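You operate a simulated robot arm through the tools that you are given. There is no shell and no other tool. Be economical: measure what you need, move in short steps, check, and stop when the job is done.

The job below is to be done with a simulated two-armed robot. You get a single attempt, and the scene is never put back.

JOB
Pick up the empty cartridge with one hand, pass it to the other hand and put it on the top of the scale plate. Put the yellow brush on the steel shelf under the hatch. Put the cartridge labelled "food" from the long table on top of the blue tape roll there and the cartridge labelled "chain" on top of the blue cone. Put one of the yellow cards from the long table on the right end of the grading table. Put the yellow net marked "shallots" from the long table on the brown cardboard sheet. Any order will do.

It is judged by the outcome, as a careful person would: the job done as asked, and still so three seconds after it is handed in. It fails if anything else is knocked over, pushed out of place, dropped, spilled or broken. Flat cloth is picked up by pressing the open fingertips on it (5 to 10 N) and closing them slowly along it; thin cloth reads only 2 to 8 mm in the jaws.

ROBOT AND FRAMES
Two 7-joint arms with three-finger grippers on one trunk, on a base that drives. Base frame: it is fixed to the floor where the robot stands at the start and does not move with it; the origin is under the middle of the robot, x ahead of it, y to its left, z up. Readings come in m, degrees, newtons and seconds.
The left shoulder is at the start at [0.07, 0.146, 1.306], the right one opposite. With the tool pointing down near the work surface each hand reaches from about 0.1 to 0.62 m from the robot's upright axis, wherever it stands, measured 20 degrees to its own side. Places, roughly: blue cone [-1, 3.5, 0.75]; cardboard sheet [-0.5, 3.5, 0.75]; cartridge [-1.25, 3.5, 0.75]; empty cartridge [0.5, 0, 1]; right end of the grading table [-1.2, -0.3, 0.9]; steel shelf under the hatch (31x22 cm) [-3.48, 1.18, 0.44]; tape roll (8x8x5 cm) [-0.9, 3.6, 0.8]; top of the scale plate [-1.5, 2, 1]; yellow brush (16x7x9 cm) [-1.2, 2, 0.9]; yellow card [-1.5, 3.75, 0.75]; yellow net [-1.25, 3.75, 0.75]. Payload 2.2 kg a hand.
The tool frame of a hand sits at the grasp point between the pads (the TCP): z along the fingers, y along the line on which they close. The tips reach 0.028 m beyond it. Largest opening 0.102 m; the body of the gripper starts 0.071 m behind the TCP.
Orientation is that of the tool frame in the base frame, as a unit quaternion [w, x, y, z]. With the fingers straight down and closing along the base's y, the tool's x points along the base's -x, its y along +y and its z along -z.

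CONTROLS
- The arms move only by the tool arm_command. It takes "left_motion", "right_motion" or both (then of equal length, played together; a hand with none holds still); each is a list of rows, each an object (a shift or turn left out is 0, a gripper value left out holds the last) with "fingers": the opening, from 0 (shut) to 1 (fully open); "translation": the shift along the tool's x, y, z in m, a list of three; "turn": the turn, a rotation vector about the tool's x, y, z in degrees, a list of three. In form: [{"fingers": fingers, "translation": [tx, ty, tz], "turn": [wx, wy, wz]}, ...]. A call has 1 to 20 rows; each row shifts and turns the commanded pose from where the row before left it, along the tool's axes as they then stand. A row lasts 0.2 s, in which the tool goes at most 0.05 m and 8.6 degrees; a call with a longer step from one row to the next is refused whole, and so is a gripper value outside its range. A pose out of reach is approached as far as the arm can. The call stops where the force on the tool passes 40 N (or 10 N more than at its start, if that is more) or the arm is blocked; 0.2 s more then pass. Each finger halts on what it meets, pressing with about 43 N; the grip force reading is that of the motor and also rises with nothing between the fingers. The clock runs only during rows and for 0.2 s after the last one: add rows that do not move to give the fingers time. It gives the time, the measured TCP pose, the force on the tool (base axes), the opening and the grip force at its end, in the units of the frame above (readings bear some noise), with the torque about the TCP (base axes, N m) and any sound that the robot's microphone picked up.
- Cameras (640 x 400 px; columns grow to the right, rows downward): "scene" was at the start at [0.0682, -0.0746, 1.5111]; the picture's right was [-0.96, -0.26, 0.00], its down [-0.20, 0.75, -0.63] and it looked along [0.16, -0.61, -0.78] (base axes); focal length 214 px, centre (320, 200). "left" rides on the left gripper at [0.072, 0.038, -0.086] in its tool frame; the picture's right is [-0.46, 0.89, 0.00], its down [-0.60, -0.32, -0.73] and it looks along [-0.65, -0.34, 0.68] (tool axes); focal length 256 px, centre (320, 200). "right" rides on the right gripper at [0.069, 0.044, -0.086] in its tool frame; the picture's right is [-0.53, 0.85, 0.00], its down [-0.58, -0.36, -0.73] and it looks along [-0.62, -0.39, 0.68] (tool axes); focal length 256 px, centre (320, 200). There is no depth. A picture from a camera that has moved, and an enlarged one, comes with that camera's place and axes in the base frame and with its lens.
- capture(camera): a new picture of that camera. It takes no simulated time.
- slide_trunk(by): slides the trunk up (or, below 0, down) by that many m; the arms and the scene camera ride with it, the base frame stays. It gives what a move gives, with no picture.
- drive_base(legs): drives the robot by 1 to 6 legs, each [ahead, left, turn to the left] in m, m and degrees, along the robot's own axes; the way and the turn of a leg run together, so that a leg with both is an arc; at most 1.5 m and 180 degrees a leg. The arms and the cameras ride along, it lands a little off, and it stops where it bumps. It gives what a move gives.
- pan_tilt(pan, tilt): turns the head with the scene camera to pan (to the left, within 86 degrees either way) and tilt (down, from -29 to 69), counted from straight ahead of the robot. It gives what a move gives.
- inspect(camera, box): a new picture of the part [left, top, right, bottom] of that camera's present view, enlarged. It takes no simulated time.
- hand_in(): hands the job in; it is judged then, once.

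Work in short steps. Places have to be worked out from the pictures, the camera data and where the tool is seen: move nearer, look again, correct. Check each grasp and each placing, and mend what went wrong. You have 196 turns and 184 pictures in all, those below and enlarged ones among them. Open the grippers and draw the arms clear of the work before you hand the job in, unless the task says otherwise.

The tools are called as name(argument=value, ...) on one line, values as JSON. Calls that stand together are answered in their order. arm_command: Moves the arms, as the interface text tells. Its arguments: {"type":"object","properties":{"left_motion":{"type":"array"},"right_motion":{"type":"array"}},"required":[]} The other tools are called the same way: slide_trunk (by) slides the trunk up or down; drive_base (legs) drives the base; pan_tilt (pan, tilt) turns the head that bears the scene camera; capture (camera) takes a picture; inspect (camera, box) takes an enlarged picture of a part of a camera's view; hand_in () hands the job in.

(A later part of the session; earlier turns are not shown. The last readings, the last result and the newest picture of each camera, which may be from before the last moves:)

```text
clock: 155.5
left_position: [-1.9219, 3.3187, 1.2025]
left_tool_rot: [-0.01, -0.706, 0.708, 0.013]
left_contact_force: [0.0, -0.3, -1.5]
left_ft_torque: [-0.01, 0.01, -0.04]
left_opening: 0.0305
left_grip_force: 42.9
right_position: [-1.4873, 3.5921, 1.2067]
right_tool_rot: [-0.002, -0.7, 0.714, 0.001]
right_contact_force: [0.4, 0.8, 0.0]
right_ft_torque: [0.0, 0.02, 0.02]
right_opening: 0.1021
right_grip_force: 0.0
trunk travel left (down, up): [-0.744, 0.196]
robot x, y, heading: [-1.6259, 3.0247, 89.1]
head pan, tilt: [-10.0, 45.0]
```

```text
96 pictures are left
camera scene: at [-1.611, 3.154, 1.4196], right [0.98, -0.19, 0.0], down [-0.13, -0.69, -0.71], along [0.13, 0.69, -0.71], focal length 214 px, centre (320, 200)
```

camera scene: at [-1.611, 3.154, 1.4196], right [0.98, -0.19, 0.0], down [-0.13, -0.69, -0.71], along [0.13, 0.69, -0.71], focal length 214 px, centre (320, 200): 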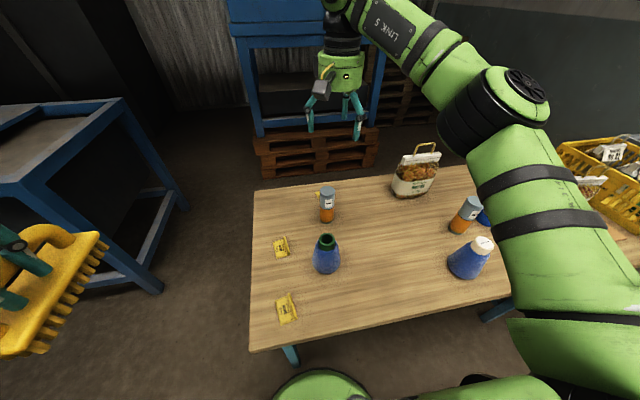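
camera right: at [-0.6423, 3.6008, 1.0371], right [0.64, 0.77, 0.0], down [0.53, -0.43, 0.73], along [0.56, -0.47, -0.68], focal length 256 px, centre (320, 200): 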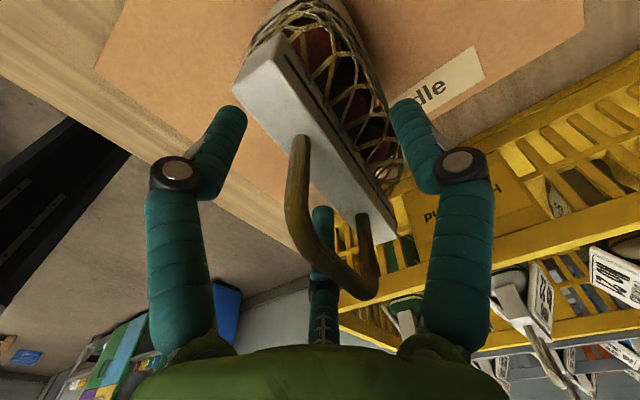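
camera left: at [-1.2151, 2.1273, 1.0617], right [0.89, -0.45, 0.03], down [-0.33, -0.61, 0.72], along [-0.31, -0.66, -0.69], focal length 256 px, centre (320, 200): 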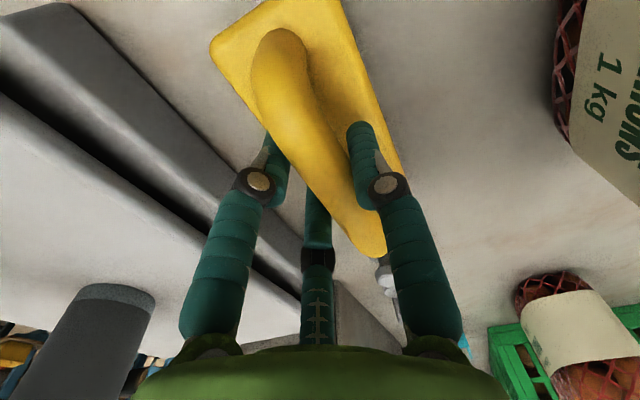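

CHAIN ≈[-1.486,3.678]. I lower the trunk 0.1 for reach and move the right hand forward above it, seeing whether it reaches upright.

slide_trunk(by=-0.1)

arm_command(right_motion=[{"translation": [-0.04, 0, 0]}, {"translation": [-0.046, 0, 0]}, {}, {}])

capture(camera="right")

capture(camera="scene")

```text
clock: 156.9
left_position: [-1.9219, 3.3202, 1.1023]
left_tool_rot: [-0.009, -0.706, 0.708, 0.012]
left_contact_force: [-0.1, -0.1, -1.8]
left_ft_torque: [-0.02, 0.01, 0.02]
left_opening: 0.0311
left_grip_force: 42.8
right_position: [-1.4857, 3.5934, 1.106]
right_tool_rot: [-0.002, -0.699, 0.715, 0.0]
right_contact_force: [0.0, -0.4, -1.5]
right_ft_torque: [0.04, 0.04, -0.01]
right_opening: 0.1019
right_grip_force: 0.1
trunk travel left (down, up): [-0.644, 0.296]
robot x, y, heading: [-1.624, 3.0232, 89.1]
head pan, tilt: [-10.0, 45.0]
```

```text
clock: 157.9
left_position: [-1.9241, 3.3211, 1.1009]
left_tool_rot: [-0.009, -0.706, 0.708, 0.011]
left_contact_force: [0.9, -0.3, -1.4]
left_ft_torque: [-0.02, -0.02, 0.0]
left_opening: 0.0309
left_grip_force: 42.8
right_position: [-1.4807, 3.6376, 1.0933]
right_tool_rot: [-0.001, -0.7, 0.714, 0.0]
right_contact_force: [-0.5, -0.3, 0.6]
right_ft_torque: [-0.01, -0.06, -0.03]
right_opening: 0.1018
right_grip_force: 0.0
right hand out of reach, approached as far as the arm can: row 1, 2
trunk travel left (down, up): [-0.644, 0.296]
robot x, y, heading: [-1.6241, 3.0267, 89.0]
head pan, tilt: [-10.0, 45.0]
```

```text
95 pictures are left
camera right: at [-1.5253, 3.5684, 1.1798], right [-0.83, 0.55, 0.0], down [0.38, 0.57, 0.73], along [0.4, 0.61, -0.68], focal length 256 px, centre (320, 200)
```

right: 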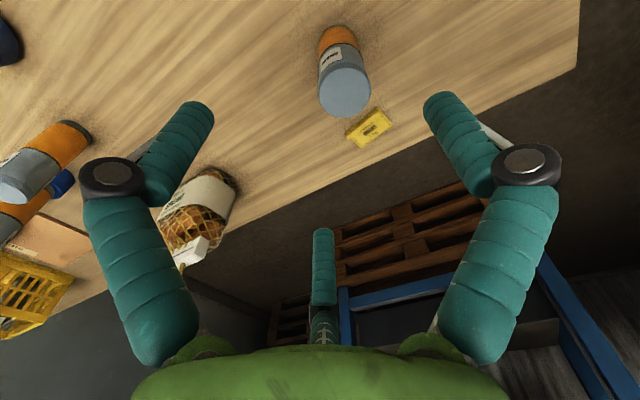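

```text
94 pictures are left
camera scene: at [-1.6127, 3.1554, 1.3195], right [0.98, -0.19, 0.0], down [-0.13, -0.69, -0.71], along [0.13, 0.69, -0.71], focal length 214 px, centre (320, 200)
```

scene: 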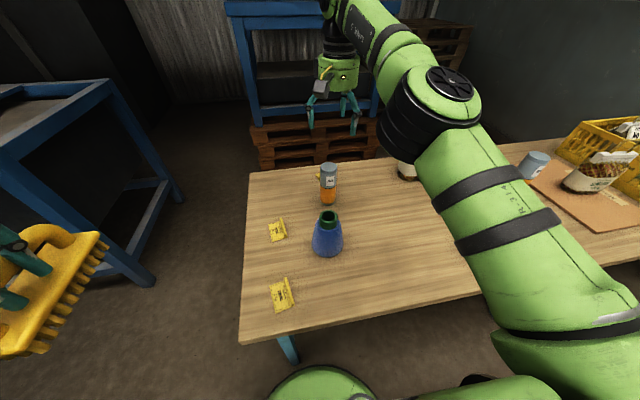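

Short by ~4 cm at this height; wrist lower gives more reach. I descend toward z≈0.965 with the same forward target.

arm_command(right_motion=[{"translation": [0, 0, 0.045]}, {"translation": [0, 0, 0.045]}, {"translation": [0, 0, 0.045]}, {}, {}])

capture(camera="right")

```text
clock: 159.1
left_position: [-1.9233, 3.3205, 1.1012]
left_tool_rot: [-0.01, -0.705, 0.709, 0.012]
left_contact_force: [0.7, 1.1, 0.4]
left_ft_torque: [0.01, -0.01, 0.01]
left_opening: 0.0309
left_grip_force: 43.1
right_position: [-1.4806, 3.6359, 0.9572]
right_tool_rot: [-0.002, -0.699, 0.715, 0.0]
right_contact_force: [0.4, -0.3, -0.1]
right_ft_torque: [0.03, -0.04, 0.0]
right_opening: 0.1021
right_grip_force: 0.1
trunk travel left (down, up): [-0.644, 0.296]
robot x, y, heading: [-1.623, 3.0253, 88.8]
head pan, tilt: [-10.0, 45.0]
```

```text
93 pictures are left
camera right: at [-1.525, 3.5682, 1.0441], right [-0.83, 0.55, 0.0], down [0.38, 0.57, 0.73], along [0.4, 0.61, -0.68], focal length 256 px, centre (320, 200)
```

right: 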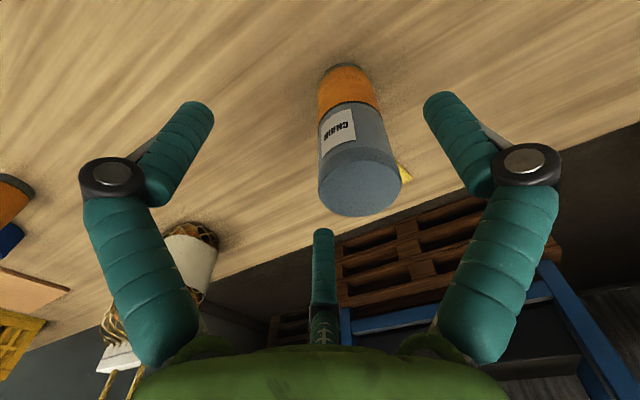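

arm_command(right_motion=[{"translation": [-0.022, 0.001, -0.004]}, {"translation": [-0.022, 0.001, 0]}, {}, {}])

capture(camera="right")

```text
clock: 160.1
left_position: [-1.9227, 3.3196, 1.1012]
left_tool_rot: [-0.009, -0.706, 0.708, 0.012]
left_contact_force: [-0.2, -0.2, -2.4]
left_ft_torque: [-0.08, -0.02, -0.01]
left_opening: 0.0306
left_grip_force: 42.3
right_position: [-1.4783, 3.6683, 0.9607]
right_tool_rot: [-0.002, -0.7, 0.715, 0.0]
right_contact_force: [-0.5, 0.6, 0.4]
right_ft_torque: [0.01, 0.01, -0.03]
right_opening: 0.1022
right_grip_force: 0.2
right hand out of reach, approached as far as the arm can: row 2
trunk travel left (down, up): [-0.644, 0.296]
robot x, y, heading: [-1.6261, 3.025, 89.1]
head pan, tilt: [-10.0, 45.0]
```

```text
92 pictures are left
camera right: at [-1.5227, 3.6002, 1.0472], right [-0.83, 0.55, 0.0], down [0.38, 0.57, 0.73], along [0.4, 0.61, -0.68], focal length 256 px, centre (320, 200)
```

right: 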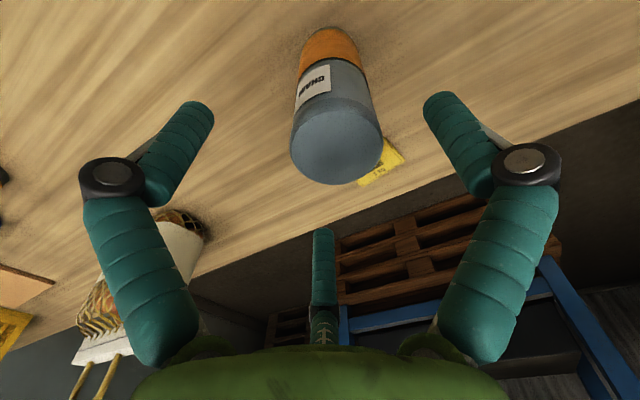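

Only 1.3 cm short. I drive the base 2 cm ahead (room remains).

drive_base(legs=[[0.02, 0, 0]])

capture(camera="right")

```text
clock: 160.8
left_position: [-1.9217, 3.336, 1.1029]
left_tool_rot: [-0.009, -0.705, 0.709, 0.014]
left_contact_force: [-0.2, -1.3, -0.4]
left_ft_torque: [0.02, 0.01, -0.01]
left_opening: 0.0308
left_grip_force: 42.6
right_position: [-1.4771, 3.6847, 0.9621]
right_tool_rot: [-0.001, -0.699, 0.715, 0.001]
right_contact_force: [0.0, -1.0, 0.7]
right_ft_torque: [0.02, -0.01, 0.02]
right_opening: 0.1018
right_grip_force: 0.0
trunk travel left (down, up): [-0.644, 0.296]
robot x, y, heading: [-1.6241, 3.0489, 89.3]
head pan, tilt: [-10.0, 45.0]
```

```text
91 pictures are left
camera right: at [-1.5214, 3.6168, 1.0492], right [-0.83, 0.55, 0.0], down [0.38, 0.57, 0.73], along [0.4, 0.61, -0.68], focal length 256 px, centre (320, 200)
```

right: 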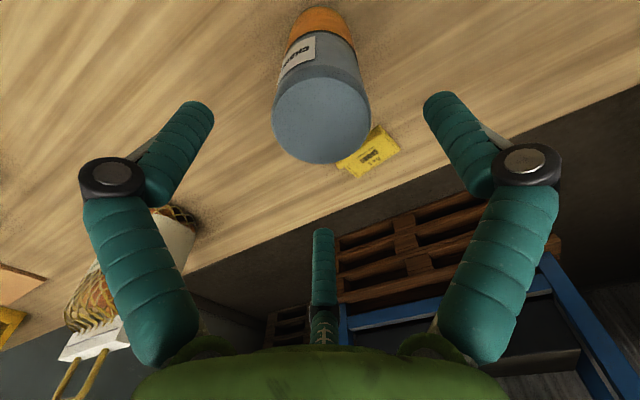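

Now aligned; small correction, descend 7 cm and grip.

arm_command(right_motion=[{"fingers": 1, "translation": [0.007, 0.006, 0]}, {"translation": [0, 0, 0.035]}, {"translation": [0, 0, 0.035]}, {}, {"fingers": 0.75}, {"fingers": 0.55}, {"fingers": 0.4}, {"fingers": 0.2}, {}, {}])

capture(camera="right")

capture(camera="scene")

```text
clock: 163.1
left_position: [-1.9234, 3.3389, 1.1017]
left_tool_rot: [-0.01, -0.706, 0.708, 0.013]
left_contact_force: [-0.5, -0.2, -1.5]
left_ft_torque: [-0.03, -0.04, 0.0]
left_opening: 0.0308
left_grip_force: 42.9
right_position: [-1.4833, 3.6793, 0.8906]
right_tool_rot: [-0.002, -0.699, 0.715, 0.001]
right_contact_force: [0.8, -0.5, -0.1]
right_ft_torque: [0.0, -0.13, 0.01]
right_opening: 0.0508
right_grip_force: 43.7
trunk travel left (down, up): [-0.644, 0.296]
robot x, y, heading: [-1.6253, 3.0429, 89.0]
head pan, tilt: [-10.0, 45.0]
```

```text
90 pictures are left
camera right: at [-1.5282, 3.6123, 0.9776], right [-0.83, 0.55, 0.0], down [0.38, 0.57, 0.73], along [0.4, 0.61, -0.68], focal length 256 px, centre (320, 200)
```

right: 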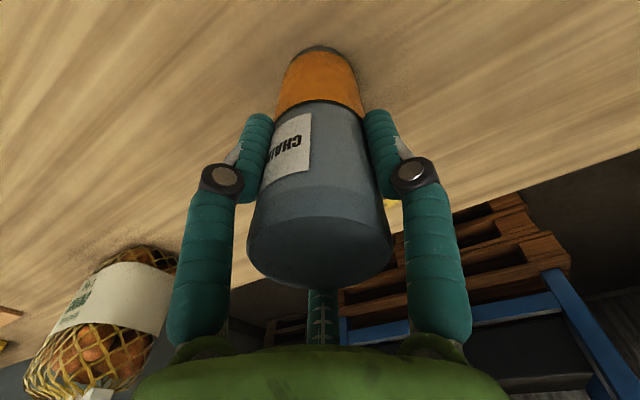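

```text
89 pictures are left
camera scene: at [-1.6109, 3.1747, 1.3195], right [0.98, -0.19, 0.0], down [-0.13, -0.69, -0.71], along [0.13, 0.69, -0.71], focal length 214 px, centre (320, 200)
```

scene: 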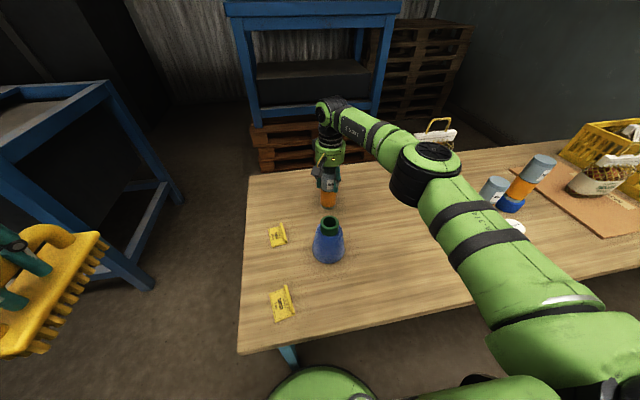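

Gripped CHAIN. I lift it, easing back slightly as height reduces reach.

arm_command(right_motion=[{"translation": [0, 0, -0.02]}, {"translation": [0.005, 0, -0.04]}, {"translation": [0.01, 0, -0.04]}, {"translation": [0.015, 0, -0.04]}, {"translation": [0.02, 0, -0.04]}, {"translation": [0.02, 0, -0.04]}, {}])

slide_trunk(by=0.15)

drive_base(legs=[[-0.02, 0, 0], [0, -0.27, 0]])

capture(camera="scene")

```text
clock: 164.7
left_position: [-1.9218, 3.3402, 1.1022]
left_tool_rot: [-0.01, -0.706, 0.708, 0.013]
left_contact_force: [-0.5, 0.5, -1.5]
left_ft_torque: [-0.01, -0.01, 0.01]
left_opening: 0.031
left_grip_force: 43.1
right_position: [-1.4845, 3.6121, 1.1106]
right_tool_rot: [-0.003, -0.699, 0.715, 0.001]
right_contact_force: [0.3, 0.2, -3.4]
right_ft_torque: [0.03, -0.01, 0.0]
right_opening: 0.0507
right_grip_force: 43.6
trunk travel left (down, up): [-0.644, 0.296]
robot x, y, heading: [-1.6255, 3.045, 89.1]
head pan, tilt: [-10.0, 45.0]
```

```text
clock: 166.4
left_position: [-1.9219, 3.3396, 1.252]
left_tool_rot: [-0.01, -0.706, 0.708, 0.012]
left_contact_force: [-0.8, 0.4, -0.6]
left_ft_torque: [0.01, -0.04, 0.02]
left_opening: 0.0311
left_grip_force: 43.3
right_position: [-1.4847, 3.6102, 1.2596]
right_tool_rot: [-0.002, -0.699, 0.715, 0.001]
right_contact_force: [0.2, -0.8, -3.4]
right_ft_torque: [0.0, -0.02, -0.02]
right_opening: 0.0504
right_grip_force: 43.3
trunk travel left (down, up): [-0.794, 0.146]
robot x, y, heading: [-1.6241, 3.0427, 89.3]
head pan, tilt: [-10.0, 45.0]
```

```text
clock: 168.7
left_position: [-1.6582, 3.3149, 1.2515]
left_tool_rot: [-0.01, -0.706, 0.708, 0.011]
left_contact_force: [0.2, -0.9, -1.9]
left_ft_torque: [-0.01, -0.01, 0.0]
left_opening: 0.0309
left_grip_force: 43.5
right_position: [-1.2208, 3.5861, 1.2602]
right_tool_rot: [-0.001, -0.7, 0.714, -0.001]
right_contact_force: [-0.7, -0.1, -2.2]
right_ft_torque: [0.02, -0.02, 0.01]
right_opening: 0.0503
right_grip_force: 42.7
trunk travel left (down, up): [-0.794, 0.146]
robot x, y, heading: [-1.3571, 3.0257, 88.8]
head pan, tilt: [-10.0, 45.0]
```

```text
88 pictures are left
camera scene: at [-1.3467, 3.1511, 1.4695], right [0.98, -0.19, 0.0], down [-0.13, -0.69, -0.71], along [0.13, 0.69, -0.71], focal length 214 px, centre (320, 200)
```

scene: 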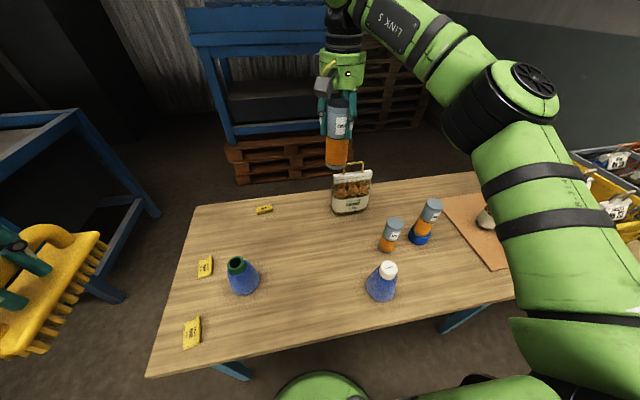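

I zoom on the cone top to measure its centre precisely.

inspect(camera="scene", box=[350, 240, 420, 310])

```text
5.71 times, centred on (385, 275) of scene
camera zoom: at [-1.3467, 3.1511, 1.4695], right [0.98, -0.19, 0.0], down [-0.13, -0.69, -0.71], along [0.13, 0.69, -0.71], focal length 1226 px, centre (-51, -229)
```

zoom: 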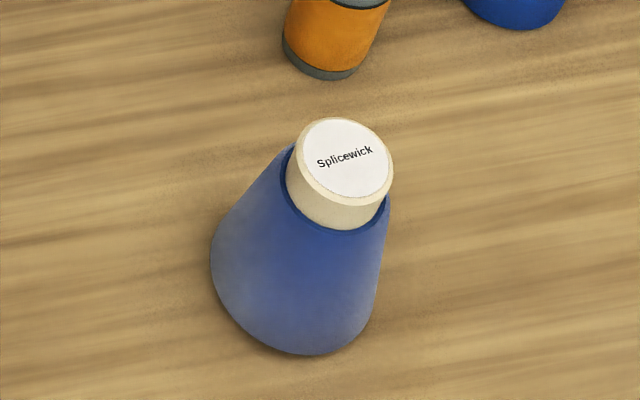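

Cone top centre ≈[-1.100,3.400,0.912]. I bring CHAIN above it, ~5 cm over.

arm_command(right_motion=[{"translation": [0.038, -0.025, 0]}, {"translation": [0.038, -0.025, 0]}, {"translation": [0.038, -0.025, 0]}, {"translation": [0.038, -0.025, 0]}, {"translation": [0.036, -0.022, 0]}, {"translation": [0, 0, 0.045]}, {"translation": [0, 0, 0.045]}, {"translation": [0, 0, 0.045]}, {"translation": [0, 0, 0.045]}, {}])

inspect(camera="scene", box=[335, 180, 445, 310])

capture(camera="right")

```text
clock: 170.9
left_position: [-1.6563, 3.3151, 1.2514]
left_tool_rot: [-0.01, -0.706, 0.708, 0.012]
left_contact_force: [0.5, -0.4, -2.4]
left_ft_torque: [-0.02, -0.04, -0.01]
left_opening: 0.0306
left_grip_force: 42.9
right_position: [-1.1007, 3.3965, 1.0806]
right_tool_rot: [-0.002, -0.7, 0.714, 0.001]
right_contact_force: [0.3, -0.1, -2.6]
right_ft_torque: [0.0, 0.01, -0.07]
right_opening: 0.0505
right_grip_force: 43.0
trunk travel left (down, up): [-0.794, 0.146]
robot x, y, heading: [-1.3563, 3.0226, 89.4]
head pan, tilt: [-10.0, 45.0]
```

```text
3.08 times, centred on (390, 245) of scene
camera zoom: at [-1.3441, 3.1514, 1.4695], right [0.98, -0.19, 0.0], down [-0.13, -0.69, -0.71], along [0.13, 0.69, -0.71], focal length 660 px, centre (105, 62)
```

zoom: 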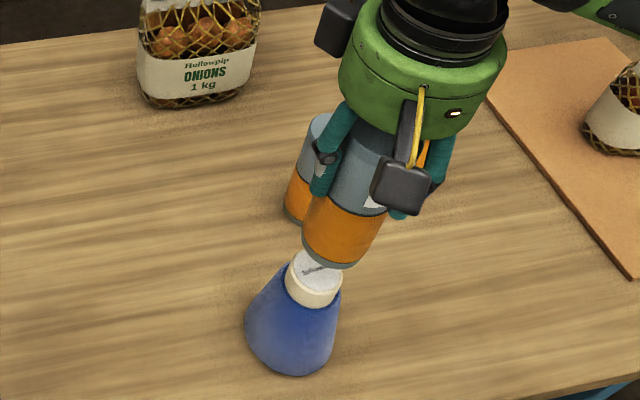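

```text
85 pictures are left
camera right: at [-1.1454, 3.3293, 1.1672], right [-0.84, 0.55, 0.0], down [0.38, 0.57, 0.73], along [0.4, 0.61, -0.68], focal length 256 px, centre (320, 200)
```

right: 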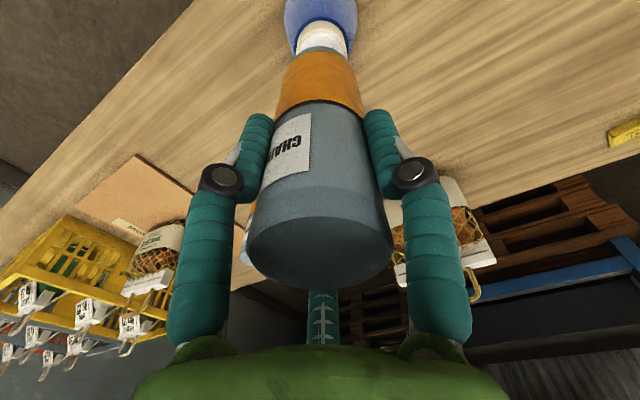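

Alignment good to ~4 mm; I adjust and lower to ~1 cm above the cone.

arm_command(right_motion=[{"translation": [-0.005, 0.002, 0]}, {"translation": [0, 0, 0.02]}, {"translation": [0, 0, 0.02]}, {}])

inspect(camera="scene", box=[350, 220, 420, 310])

inspect(camera="right", box=[240, 0, 400, 100])

```text
clock: 171.9
left_position: [-1.6556, 3.3158, 1.251]
left_tool_rot: [-0.01, -0.706, 0.708, 0.011]
left_contact_force: [0.2, -0.1, -1.5]
left_ft_torque: [-0.02, -0.02, 0.01]
left_opening: 0.0306
left_grip_force: 43.3
right_position: [-1.1032, 3.4015, 1.0394]
right_tool_rot: [-0.001, -0.7, 0.714, 0.0]
right_contact_force: [0.3, 0.1, -3.7]
right_ft_torque: [-0.02, -0.01, -0.01]
right_opening: 0.0507
right_grip_force: 42.6
trunk travel left (down, up): [-0.794, 0.146]
robot x, y, heading: [-1.3566, 3.0239, 89.6]
head pan, tilt: [-10.0, 45.0]
```

```text
4.44 times, centred on (385, 265) of scene
camera zoom: at [-1.3441, 3.1515, 1.4694], right [0.98, -0.19, 0.0], down [-0.13, -0.69, -0.71], along [0.13, 0.69, -0.71], focal length 953 px, centre (31, -89)
```

zoom: 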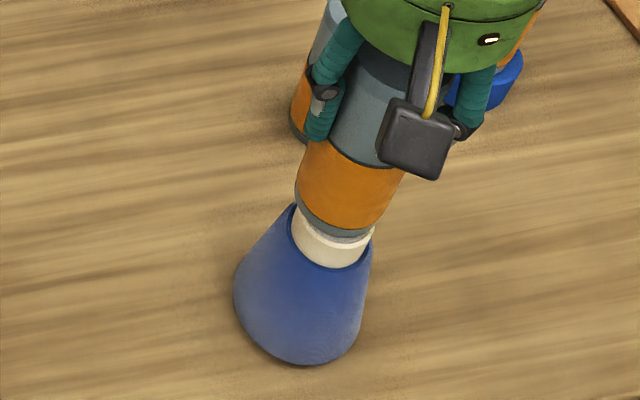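

```text
4.00 times, centred on (320, 50) of right
camera zoom: at [-1.1475, 3.3342, 1.1269], right [-0.83, 0.55, 0.0], down [0.38, 0.57, 0.73], along [0.4, 0.61, -0.68], focal length 1024 px, centre (320, 800)
```

zoom: 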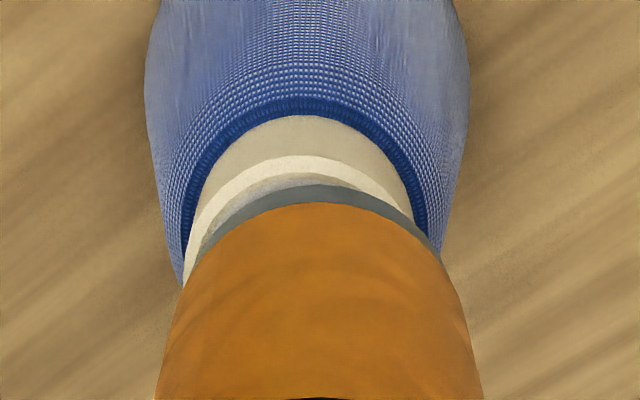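

Within 4–5 mm; I shift y by -4 mm and lower gently to contact.

arm_command(right_motion=[{"translation": [0.004, 0, 0.003]}, {"translation": [0, 0, 0.003]}, {"translation": [0, 0, 0.002]}, {}])

```text
clock: 172.9
left_position: [-1.6553, 3.3141, 1.2527]
left_tool_rot: [-0.011, -0.707, 0.707, 0.012]
left_contact_force: [-0.3, -0.3, -1.2]
left_ft_torque: [-0.03, -0.03, -0.01]
left_opening: 0.0311
left_grip_force: 43.1
right_position: [-1.1043, 3.3971, 1.0338]
right_tool_rot: [0.0, -0.7, 0.714, 0.001]
right_contact_force: [1.6, -1.4, 9.3]
right_ft_torque: [-0.21, -0.32, 0.01]
right_opening: 0.0506
right_grip_force: 42.6
trunk travel left (down, up): [-0.794, 0.146]
robot x, y, heading: [-1.3563, 3.0252, 88.9]
head pan, tilt: [-10.0, 45.0]
```

Contact. I check the centering before releasing.

inspect(camera="scene", box=[350, 220, 420, 310])

inspect(camera="right", box=[240, 0, 400, 100])

```text
4.44 times, centred on (385, 265) of scene
camera zoom: at [-1.3443, 3.15, 1.4698], right [0.98, -0.19, 0.0], down [-0.13, -0.69, -0.71], along [0.13, 0.7, -0.71], focal length 953 px, centre (31, -89)
```

zoom: 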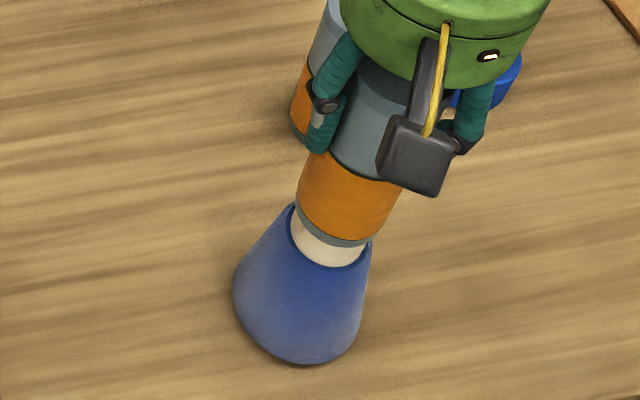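

```text
4.00 times, centred on (320, 50) of right
camera zoom: at [-1.1472, 3.3295, 1.1203], right [-0.83, 0.55, 0.0], down [0.38, 0.57, 0.73], along [0.4, 0.61, -0.68], focal length 1024 px, centre (320, 800)
```

zoom: 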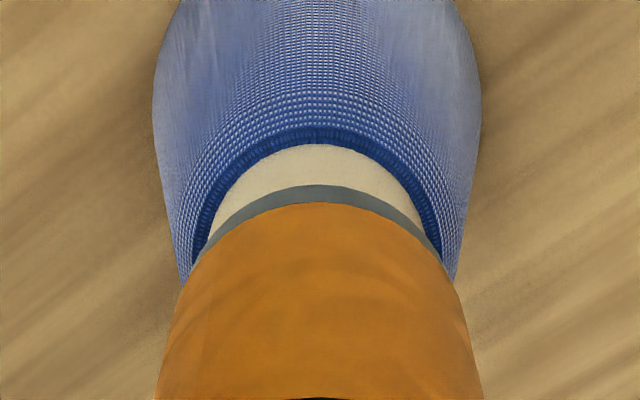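

Well centred in both views. I release slowly.

arm_command(right_motion=[{"translation": [0, 0, -0.002]}, {"fingers": 0.52}, {"fingers": 0.56}, {"fingers": 0.65}, {"fingers": 0.8}, {"fingers": 1}, {}, {}])

inspect(camera="scene", box=[340, 180, 440, 310])

capture(camera="right")

```text
clock: 174.7
left_position: [-1.6565, 3.3145, 1.2523]
left_tool_rot: [-0.01, -0.707, 0.707, 0.012]
left_contact_force: [-0.1, 1.2, -1.7]
left_ft_torque: [-0.02, 0.03, 0.01]
left_opening: 0.0308
left_grip_force: 42.9
right_position: [-1.1031, 3.3974, 1.0343]
right_tool_rot: [-0.002, -0.7, 0.714, 0.0]
right_contact_force: [0.0, 0.3, 0.2]
right_ft_torque: [0.02, -0.03, -0.01]
right_opening: 0.1022
right_grip_force: 0.1
trunk travel left (down, up): [-0.794, 0.146]
robot x, y, heading: [-1.3617, 3.0227, 89.1]
head pan, tilt: [-10.0, 45.0]
```

```text
3.08 times, centred on (390, 245) of scene
camera zoom: at [-1.3442, 3.1509, 1.4695], right [0.98, -0.19, 0.0], down [-0.13, -0.69, -0.71], along [0.13, 0.69, -0.71], focal length 660 px, centre (105, 62)
```

zoom: 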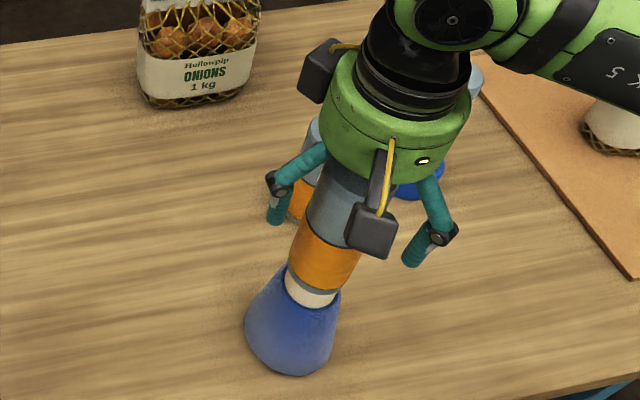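

```text
79 pictures are left
camera right: at [-1.1473, 3.3297, 1.1213], right [-0.83, 0.55, 0.0], down [0.38, 0.57, 0.73], along [0.4, 0.61, -0.68], focal length 256 px, centre (320, 200)
```

right: 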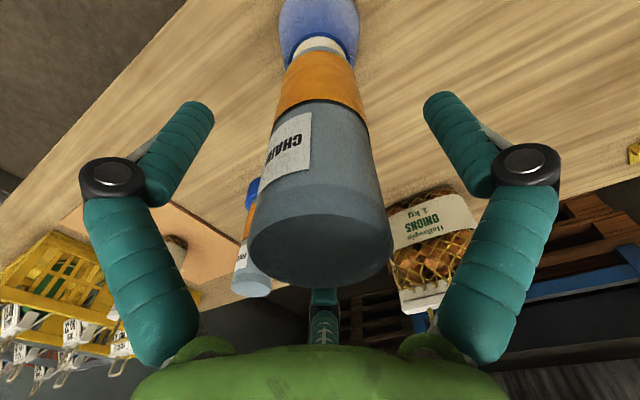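

CHAIN stands on the cone. I raise the hand clear and strafe left to the near yellow card (≈[-1.67,3.38]).

arm_command(right_motion=[{"translation": [0, 0, -0.03]}, {"translation": [0, 0, -0.045]}, {"translation": [0, 0, -0.045]}, {"translation": [0, 0, -0.045]}, {"translation": [0, 0, -0.03]}, {}])

drive_base(legs=[[0, 0.33, 0]])

pan_tilt(pan=0, tilt=55)

capture(camera="scene")

```text
clock: 176.1
left_position: [-1.6553, 3.3156, 1.2518]
left_tool_rot: [-0.01, -0.706, 0.708, 0.012]
left_contact_force: [0.2, 0.3, -1.5]
left_ft_torque: [-0.01, 0.01, -0.02]
left_opening: 0.0312
left_grip_force: 42.8
right_position: [-1.1013, 3.3975, 1.229]
right_tool_rot: [-0.003, -0.7, 0.714, 0.0]
right_contact_force: [-0.1, 0.2, -0.2]
right_ft_torque: [-0.02, -0.01, 0.02]
right_opening: 0.1017
right_grip_force: 0.0
trunk travel left (down, up): [-0.794, 0.146]
robot x, y, heading: [-1.3604, 3.0236, 89.3]
head pan, tilt: [-10.0, 45.0]
```

```text
clock: 178.3
left_position: [-1.983, 3.3194, 1.2536]
left_tool_rot: [0.009, 0.708, -0.706, -0.013]
left_contact_force: [-0.1, 0.1, -1.5]
left_ft_torque: [-0.02, 0.01, -0.03]
left_opening: 0.031
left_grip_force: 43.3
right_position: [-1.428, 3.4025, 1.228]
right_tool_rot: [-0.002, -0.7, 0.714, 0.002]
right_contact_force: [0.4, 0.1, 0.6]
right_ft_torque: [0.0, 0.0, 0.02]
right_opening: 0.102
right_grip_force: 0.2
trunk travel left (down, up): [-0.794, 0.146]
robot x, y, heading: [-1.6861, 3.026, 89.1]
head pan, tilt: [-10.0, 45.0]
```

```text
clock: 179.0
left_position: [-1.9853, 3.3195, 1.2506]
left_tool_rot: [0.009, 0.707, -0.707, -0.014]
left_contact_force: [-0.7, 0.3, -0.3]
left_ft_torque: [0.0, 0.03, 0.01]
left_opening: 0.0311
left_grip_force: 42.7
right_position: [-1.4322, 3.4024, 1.2279]
right_tool_rot: [-0.002, -0.7, 0.714, 0.001]
right_contact_force: [-1.0, 0.5, 0.9]
right_ft_torque: [0.02, -0.04, 0.03]
right_opening: 0.102
right_grip_force: 0.1
trunk travel left (down, up): [-0.794, 0.146]
robot x, y, heading: [-1.6873, 3.0267, 89.3]
head pan, tilt: [0.0, 55.0]
```

```text
78 pictures are left
camera scene: at [-1.6875, 3.1476, 1.4561], right [1.0, -0.01, 0.0], down [-0.01, -0.82, -0.57], along [0.01, 0.57, -0.82], focal length 214 px, centre (320, 200)
```

scene: 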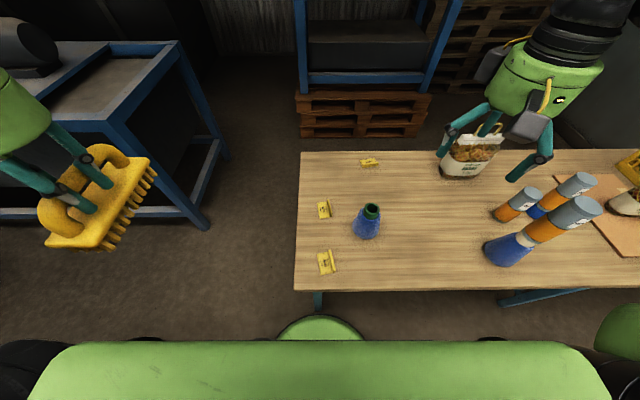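

inspect(camera="scene", box=[300, 190, 360, 285])

```text
4.21 times, centred on (330, 238) of scene
camera zoom: at [-1.6875, 3.1476, 1.4561], right [1.0, -0.01, 0.0], down [-0.01, -0.82, -0.57], along [0.01, 0.57, -0.82], focal length 903 px, centre (278, 42)
```

zoom: 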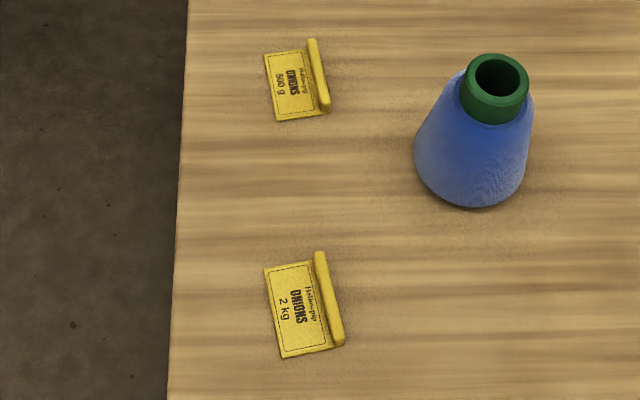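

Card "ONIONS 2 kg": raised rim centred ≈[-1.644,3.377], running ~10° off y. I turn the hand 10.7°, place it above the rim, descend to z≈0.90 with fingers half open, and look.

arm_command(right_motion=[{"fingers": 0.5, "turn": [0, 0, -5.35]}, {"turn": [0, 0, -5.35]}, {"translation": [-0.0023, 0.0426, 0]}, {"translation": [-0.0023, 0.0426, 0]}, {"translation": [-0.0023, 0.0426, 0]}, {"translation": [-0.0023, 0.0426, 0]}, {"translation": [-0.0023, 0.0426, 0]}, {"translation": [0, 0, 0.045]}, {"translation": [0, 0, 0.045]}, {"translation": [0, 0, 0.045]}, {"translation": [0, 0, 0.045]}, {"translation": [0, 0, 0.045]}, {"translation": [0, 0, 0.045]}, {"translation": [0, 0, 0.045]}, {}])

capture(camera="right")

inspect(camera="scene", box=[290, 180, 380, 290])

```text
clock: 182.2
left_position: [-1.9847, 3.3188, 1.2523]
left_tool_rot: [-0.01, -0.707, 0.707, 0.013]
left_contact_force: [-0.9, -0.6, -1.0]
left_ft_torque: [-0.04, -0.02, 0.01]
left_opening: 0.0308
left_grip_force: 43.0
right_position: [-1.6433, 3.3762, 0.9139]
right_tool_rot: [0.002, 0.764, -0.645, -0.001]
right_contact_force: [0.3, 0.4, 0.0]
right_ft_torque: [-0.01, -0.01, -0.01]
right_opening: 0.051
right_grip_force: 0.0
trunk travel left (down, up): [-0.794, 0.146]
robot x, y, heading: [-1.688, 3.0262, 89.4]
head pan, tilt: [0.0, 55.0]
```

```text
76 pictures are left
camera right: at [-1.6748, 3.3016, 1.0017], right [-0.92, 0.39, 0.0], down [0.26, 0.63, 0.73], along [0.28, 0.67, -0.68], focal length 256 px, centre (320, 200)
```

right: 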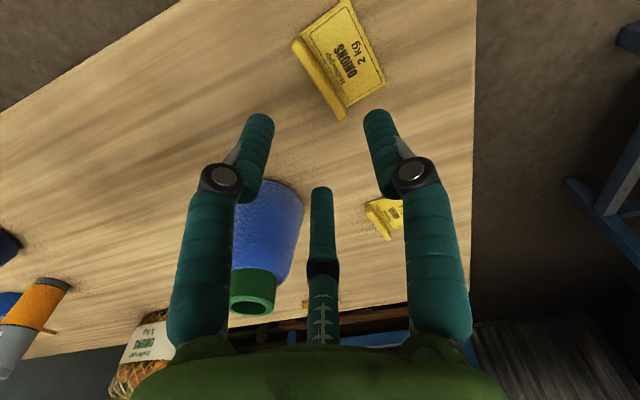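

```text
3.64 times, centred on (335, 235) of scene
camera zoom: at [-1.6872, 3.1474, 1.4561], right [1.0, -0.01, 0.0], down [-0.01, -0.82, -0.57], along [0.01, 0.57, -0.82], focal length 780 px, centre (266, 73)
```

zoom: 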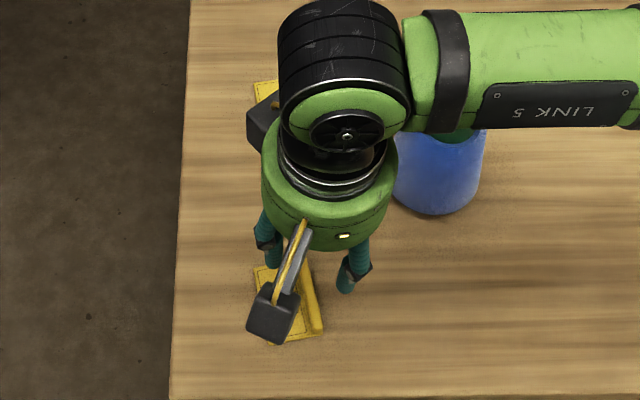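

Rim aligned under the hand. I descend near the table, then creep.

arm_command(right_motion=[{"translation": [-0.005, 0, 0.04]}, {"translation": [0, 0, 0.035]}, {"translation": [0, 0, 0.01]}, {"translation": [0, 0, 0.006]}, {}])

capture(camera="right")

```text
clock: 183.4
left_position: [-1.9849, 3.3185, 1.2533]
left_tool_rot: [-0.01, -0.707, 0.707, 0.013]
left_contact_force: [0.1, -0.2, -2.5]
left_ft_torque: [-0.04, 0.01, -0.04]
left_opening: 0.031
left_grip_force: 43.1
right_position: [-1.6446, 3.3826, 0.8237]
right_tool_rot: [0.003, 0.763, -0.646, 0.0]
right_contact_force: [0.2, 0.4, -0.1]
right_ft_torque: [0.0, -0.02, 0.0]
right_opening: 0.0509
right_grip_force: 0.2
trunk travel left (down, up): [-0.794, 0.146]
robot x, y, heading: [-1.6871, 3.0241, 89.2]
head pan, tilt: [0.0, 55.0]
```

```text
74 pictures are left
camera right: at [-1.6756, 3.3072, 0.9107], right [-0.92, 0.39, 0.0], down [0.27, 0.63, 0.73], along [0.28, 0.67, -0.68], focal length 256 px, centre (320, 200)
```

right: 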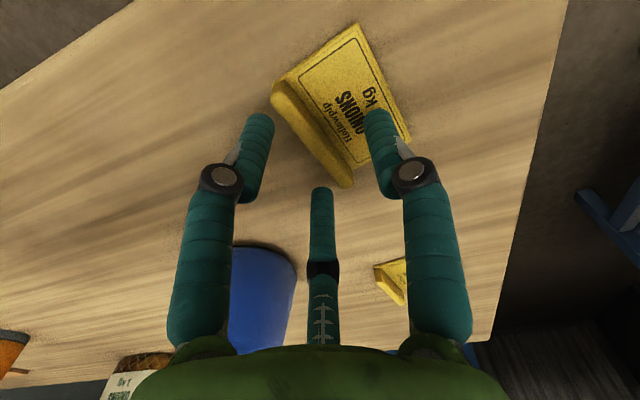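

arm_command(right_motion=[{"translation": [0, 0, 0.005]}, {"translation": [0, 0, 0.004]}, {"translation": [0, 0, 0.003]}, {}])

capture(camera="right")

```text
clock: 184.4
left_position: [-1.9845, 3.3182, 1.2528]
left_tool_rot: [0.01, 0.707, -0.707, -0.013]
left_contact_force: [0.4, 0.0, -1.8]
left_ft_torque: [0.02, -0.01, 0.01]
left_opening: 0.0308
left_grip_force: 43.1
right_position: [-1.6449, 3.3817, 0.8118]
right_tool_rot: [0.001, 0.764, -0.645, 0.001]
right_contact_force: [0.4, -0.5, 0.0]
right_ft_torque: [0.05, -0.03, 0.0]
right_opening: 0.051
right_grip_force: 0.1
trunk travel left (down, up): [-0.794, 0.146]
robot x, y, heading: [-1.6875, 3.0271, 89.4]
head pan, tilt: [0.0, 55.0]
```

```text
73 pictures are left
camera right: at [-1.6758, 3.3069, 0.8989], right [-0.92, 0.39, 0.0], down [0.27, 0.63, 0.73], along [0.28, 0.67, -0.68], focal length 256 px, centre (320, 200)
```

right: 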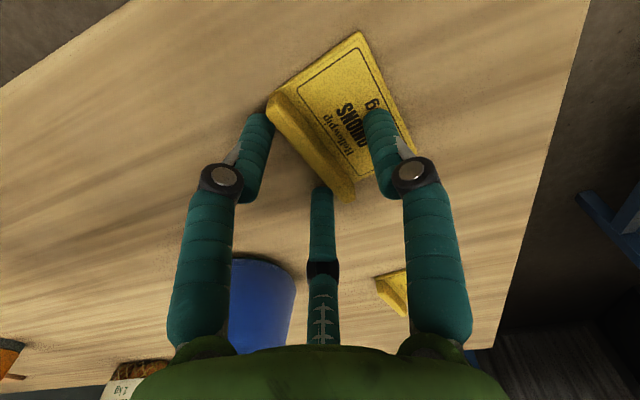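

No contact yet. I creep down further.

arm_command(right_motion=[{"translation": [0, 0, 0.002]}, {"translation": [0, 0, 0.002]}, {"translation": [0, 0, 0.002]}, {}])

```text
clock: 185.4
left_position: [-1.9849, 3.3169, 1.2522]
left_tool_rot: [-0.01, -0.707, 0.707, 0.013]
left_contact_force: [-1.0, 0.2, -1.1]
left_ft_torque: [0.03, -0.06, 0.0]
left_opening: 0.0309
left_grip_force: 43.2
right_position: [-1.647, 3.3823, 0.8084]
right_tool_rot: [0.001, 0.764, -0.645, -0.002]
right_contact_force: [-1.7, -0.2, 16.8]
right_ft_torque: [-0.13, 0.61, 0.04]
right_opening: 0.0558
right_grip_force: 3.1
trunk travel left (down, up): [-0.794, 0.146]
robot x, y, heading: [-1.6879, 3.0259, 89.2]
head pan, tilt: [0.0, 55.0]
```

Single finger touches the card plate. I ease up 2.5 mm and close on the rim.

arm_command(right_motion=[{"translation": [0, 0, -0.0025]}, {"fingers": 0.38}, {"fingers": 0.28}, {"fingers": 0.18}, {"fingers": 0.1}, {"fingers": 0}, {}, {}])

capture(camera="right")

```text
clock: 186.3
left_position: [-1.9837, 3.3176, 1.2523]
left_tool_rot: [-0.008, -0.706, 0.708, 0.013]
left_contact_force: [-0.1, 0.4, -1.3]
left_ft_torque: [-0.05, 0.0, 0.02]
left_opening: 0.0308
left_grip_force: 42.8
right_position: [-1.6438, 3.3801, 0.8093]
right_tool_rot: [0.001, 0.764, -0.645, 0.003]
right_contact_force: [5.4, -6.3, 14.6]
right_ft_torque: [-0.03, 0.07, 0.01]
right_opening: 0.013
right_grip_force: 39.8
trunk travel left (down, up): [-0.794, 0.146]
robot x, y, heading: [-1.6839, 3.0322, 89.1]
head pan, tilt: [0.0, 55.0]
stopped in row 4 (right hand): the force on the tool passed its limit at 48 N (the readings are from after the stop); the commanded pose is now the measured one
```

```text
72 pictures are left
camera right: at [-1.6742, 3.3059, 0.8973], right [-0.92, 0.38, 0.0], down [0.26, 0.63, 0.73], along [0.28, 0.67, -0.68], focal length 256 px, centre (320, 200)
```

right: 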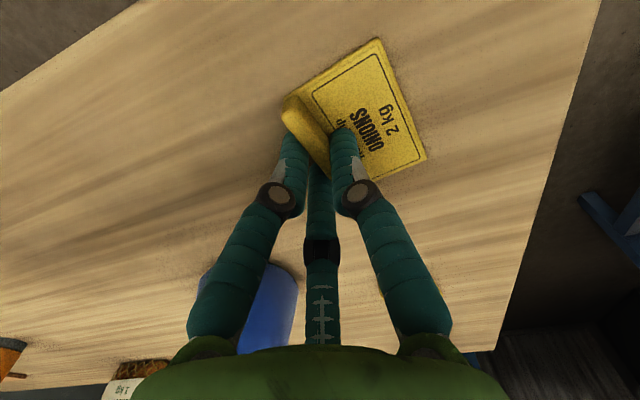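

Grip at 13 mm, force ~40 N. I keep closing and lift 4 cm to check.

arm_command(right_motion=[{"fingers": 0, "translation": [0, 0, -0.003]}, {}, {"translation": [0, 0, -0.01]}, {"translation": [0, 0, -0.03]}, {}])

capture(camera="right")

inspect(camera="scene", box=[290, 180, 380, 290])

```text
clock: 187.5
left_position: [-1.9853, 3.3193, 1.2514]
left_tool_rot: [-0.009, -0.707, 0.707, 0.013]
left_contact_force: [-0.2, -0.5, -1.4]
left_ft_torque: [-0.01, 0.01, 0.01]
left_opening: 0.0309
left_grip_force: 42.9
right_position: [-1.6439, 3.3815, 0.851]
right_tool_rot: [0.001, 0.764, -0.646, 0.003]
right_contact_force: [0.5, -0.3, 0.7]
right_ft_torque: [0.0, -0.06, 0.01]
right_opening: 0.012
right_grip_force: 38.5
trunk travel left (down, up): [-0.794, 0.146]
robot x, y, heading: [-1.6862, 3.0255, 89.2]
head pan, tilt: [0.0, 55.0]
```

```text
71 pictures are left
camera right: at [-1.6743, 3.307, 0.939], right [-0.92, 0.39, 0.0], down [0.26, 0.63, 0.73], along [0.28, 0.67, -0.68], focal length 256 px, centre (320, 200)
```

right: 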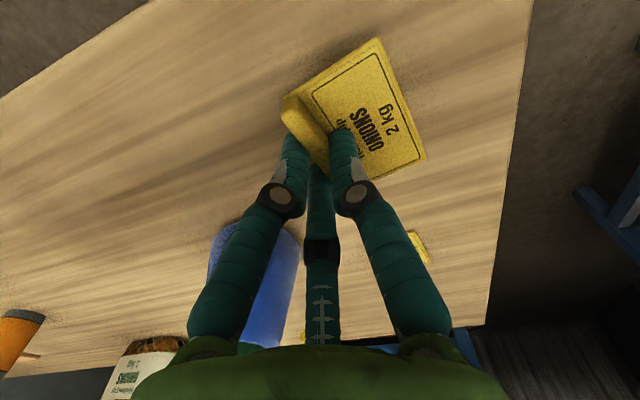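

```text
3.64 times, centred on (335, 235) of scene
camera zoom: at [-1.6869, 3.1475, 1.4561], right [1.0, -0.01, 0.0], down [-0.01, -0.82, -0.57], along [0.01, 0.57, -0.82], focal length 780 px, centre (266, 73)
```

zoom: 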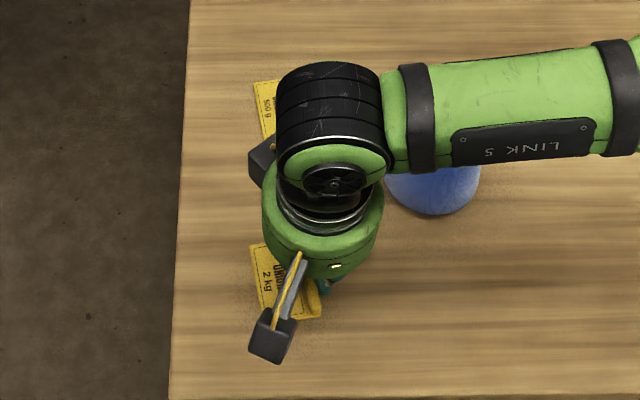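

Card is held. I lift it to travel height and look left to see whether there is a direct way past the trolley.

arm_command(right_motion=[{"translation": [0, 0, -0.045]}, {"translation": [0, 0, -0.045]}, {"translation": [0, 0, -0.045]}, {"translation": [0, 0, -0.045]}, {"translation": [0, 0, -0.045]}, {"translation": [0, 0, -0.045]}, {"translation": [0, 0, -0.045]}, {}])

pan_tilt(pan=86, tilt=35)

capture(camera="scene")

```text
clock: 189.3
left_position: [-1.9848, 3.3182, 1.2521]
left_tool_rot: [-0.009, -0.706, 0.708, 0.012]
left_contact_force: [0.1, 0.7, -0.8]
left_ft_torque: [0.02, 0.0, 0.04]
left_opening: 0.0307
left_grip_force: 43.2
right_position: [-1.6451, 3.3836, 1.1697]
right_tool_rot: [0.002, 0.764, -0.646, 0.003]
right_contact_force: [-0.5, -0.2, 0.0]
right_ft_torque: [-0.02, 0.02, -0.05]
right_opening: 0.0114
right_grip_force: 38.8
trunk travel left (down, up): [-0.794, 0.146]
robot x, y, heading: [-1.686, 3.0292, 89.2]
head pan, tilt: [0.0, 55.0]
```

```text
clock: 190.9
left_position: [-1.9846, 3.3194, 1.2534]
left_tool_rot: [-0.01, -0.706, 0.708, 0.013]
left_contact_force: [0.2, 0.1, 0.0]
left_ft_torque: [0.0, -0.03, 0.01]
left_opening: 0.031
left_grip_force: 42.7
right_position: [-1.6452, 3.3835, 1.1685]
right_tool_rot: [0.001, 0.763, -0.646, 0.002]
right_contact_force: [-0.9, -0.3, -0.5]
right_ft_torque: [-0.01, 0.01, 0.0]
right_opening: 0.0115
right_grip_force: 37.9
trunk travel left (down, up): [-0.794, 0.146]
robot x, y, heading: [-1.6858, 3.0269, 89.2]
head pan, tilt: [85.9, 35.0]
```

```text
69 pictures are left
camera scene: at [-1.7757, 3.0829, 1.4843], right [0.08, 1.0, 0.0], down [0.57, -0.05, -0.82], along [-0.82, 0.07, -0.57], focal length 214 px, centre (320, 200)
```

scene: 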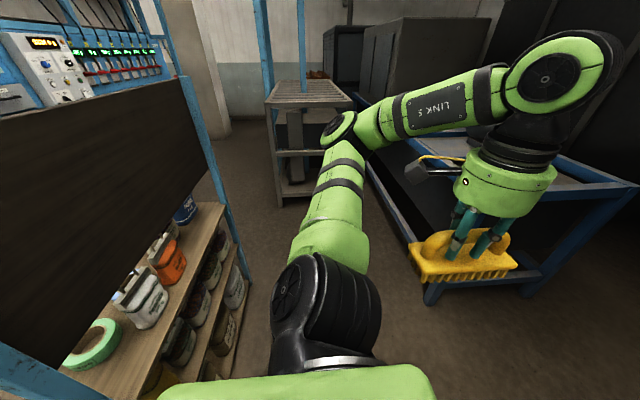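

There is a corridor between the trolley (y≤2.63, x −1.95…−2.76) and the benches (y≥3.9). I strafe left to x≈-3.1 in two legs.

drive_base(legs=[[-0.03, 0.7, 0], [0, 0.7, 0]])

capture(camera="scene")

```text
clock: 198.2
left_position: [-3.3849, 3.3011, 1.2523]
left_tool_rot: [0.01, 0.709, -0.705, -0.012]
left_contact_force: [-0.6, 0.3, -0.2]
left_ft_torque: [-0.04, 0.02, 0.02]
left_opening: 0.0309
left_grip_force: 43.1
right_position: [-3.0439, 3.3701, 1.1666]
right_tool_rot: [0.001, 0.766, -0.643, 0.001]
right_contact_force: [-0.1, -0.8, 0.3]
right_ft_torque: [-0.01, 0.0, 0.04]
right_opening: 0.0116
right_grip_force: 38.1
trunk travel left (down, up): [-0.794, 0.146]
robot x, y, heading: [-3.0881, 3.0133, 89.4]
head pan, tilt: [85.9, 35.0]
```

```text
68 pictures are left
camera scene: at [-3.1731, 3.0668, 1.4844], right [0.08, 1.0, 0.0], down [0.57, -0.04, -0.82], along [-0.82, 0.06, -0.57], focal length 214 px, centre (320, 200)
```

scene: 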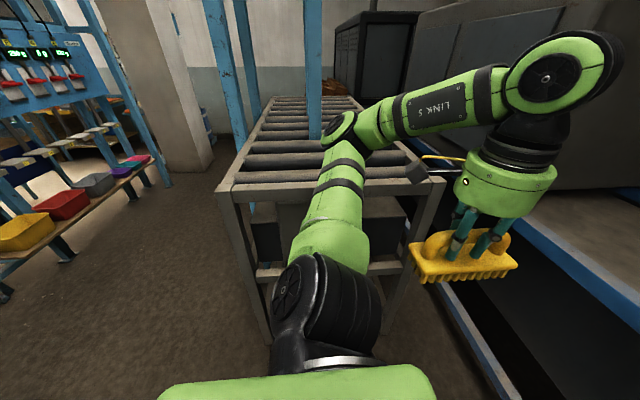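

The roller stand's edge is at x≈-3.77. I shift ahead slightly and turn left 180° to face the machine.

drive_base(legs=[[0.08, 0, 0], [0, 0, 90], [0, 0, 90]])

pan_tilt(pan=0, tilt=25)

capture(camera="scene")

```text
clock: 205.2
left_position: [-3.1088, 2.6591, 1.2435]
left_tool_rot: [0.021, 0.923, 0.382, 0.031]
left_contact_force: [0.4, 0.1, -1.3]
left_ft_torque: [-0.01, -0.03, -0.02]
left_opening: 0.0309
left_grip_force: 42.6
right_position: [-3.3946, 2.8465, 1.1568]
right_tool_rot: [-0.001, 0.884, 0.467, 0.016]
right_contact_force: [1.2, -0.4, 0.1]
right_ft_torque: [0.03, -0.02, 0.01]
right_opening: 0.0113
right_grip_force: 38.0
trunk travel left (down, up): [-0.794, 0.146]
robot x, y, heading: [-3.0843, 3.0876, -134.6]
head pan, tilt: [85.9, 35.0]
stopped in leg 3: the robot was blocked; the commanded pose is now the measured one
```

```text
clock: 206.8
left_position: [-3.1102, 2.6572, 1.2447]
left_tool_rot: [0.021, 0.922, 0.385, 0.03]
left_contact_force: [-0.9, -0.3, -1.2]
left_ft_torque: [-0.01, -0.01, 0.05]
left_opening: 0.031
left_grip_force: 42.8
right_position: [-3.3951, 2.845, 1.155]
right_tool_rot: [-0.002, 0.883, 0.468, 0.018]
right_contact_force: [0.0, -0.2, -0.2]
right_ft_torque: [0.0, 0.01, 0.01]
right_opening: 0.0113
right_grip_force: 38.2
trunk travel left (down, up): [-0.794, 0.146]
robot x, y, heading: [-3.0876, 3.0895, -134.3]
head pan, tilt: [0.0, 25.0]
```

```text
67 pictures are left
camera scene: at [-3.229, 2.9665, 1.495], right [-0.71, 0.7, -0.01], down [0.32, 0.32, -0.89], along [-0.62, -0.64, -0.45], focal length 214 px, centre (320, 200)
```

scene: 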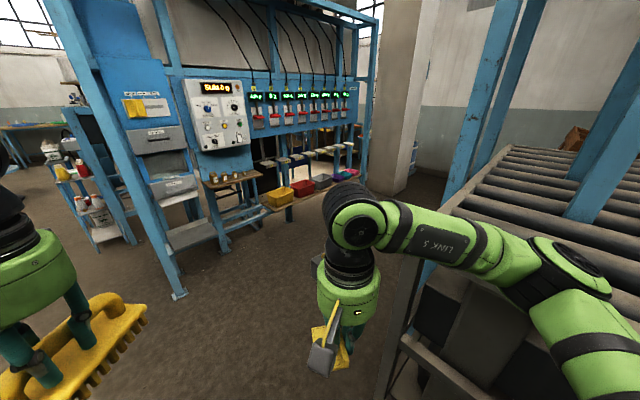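

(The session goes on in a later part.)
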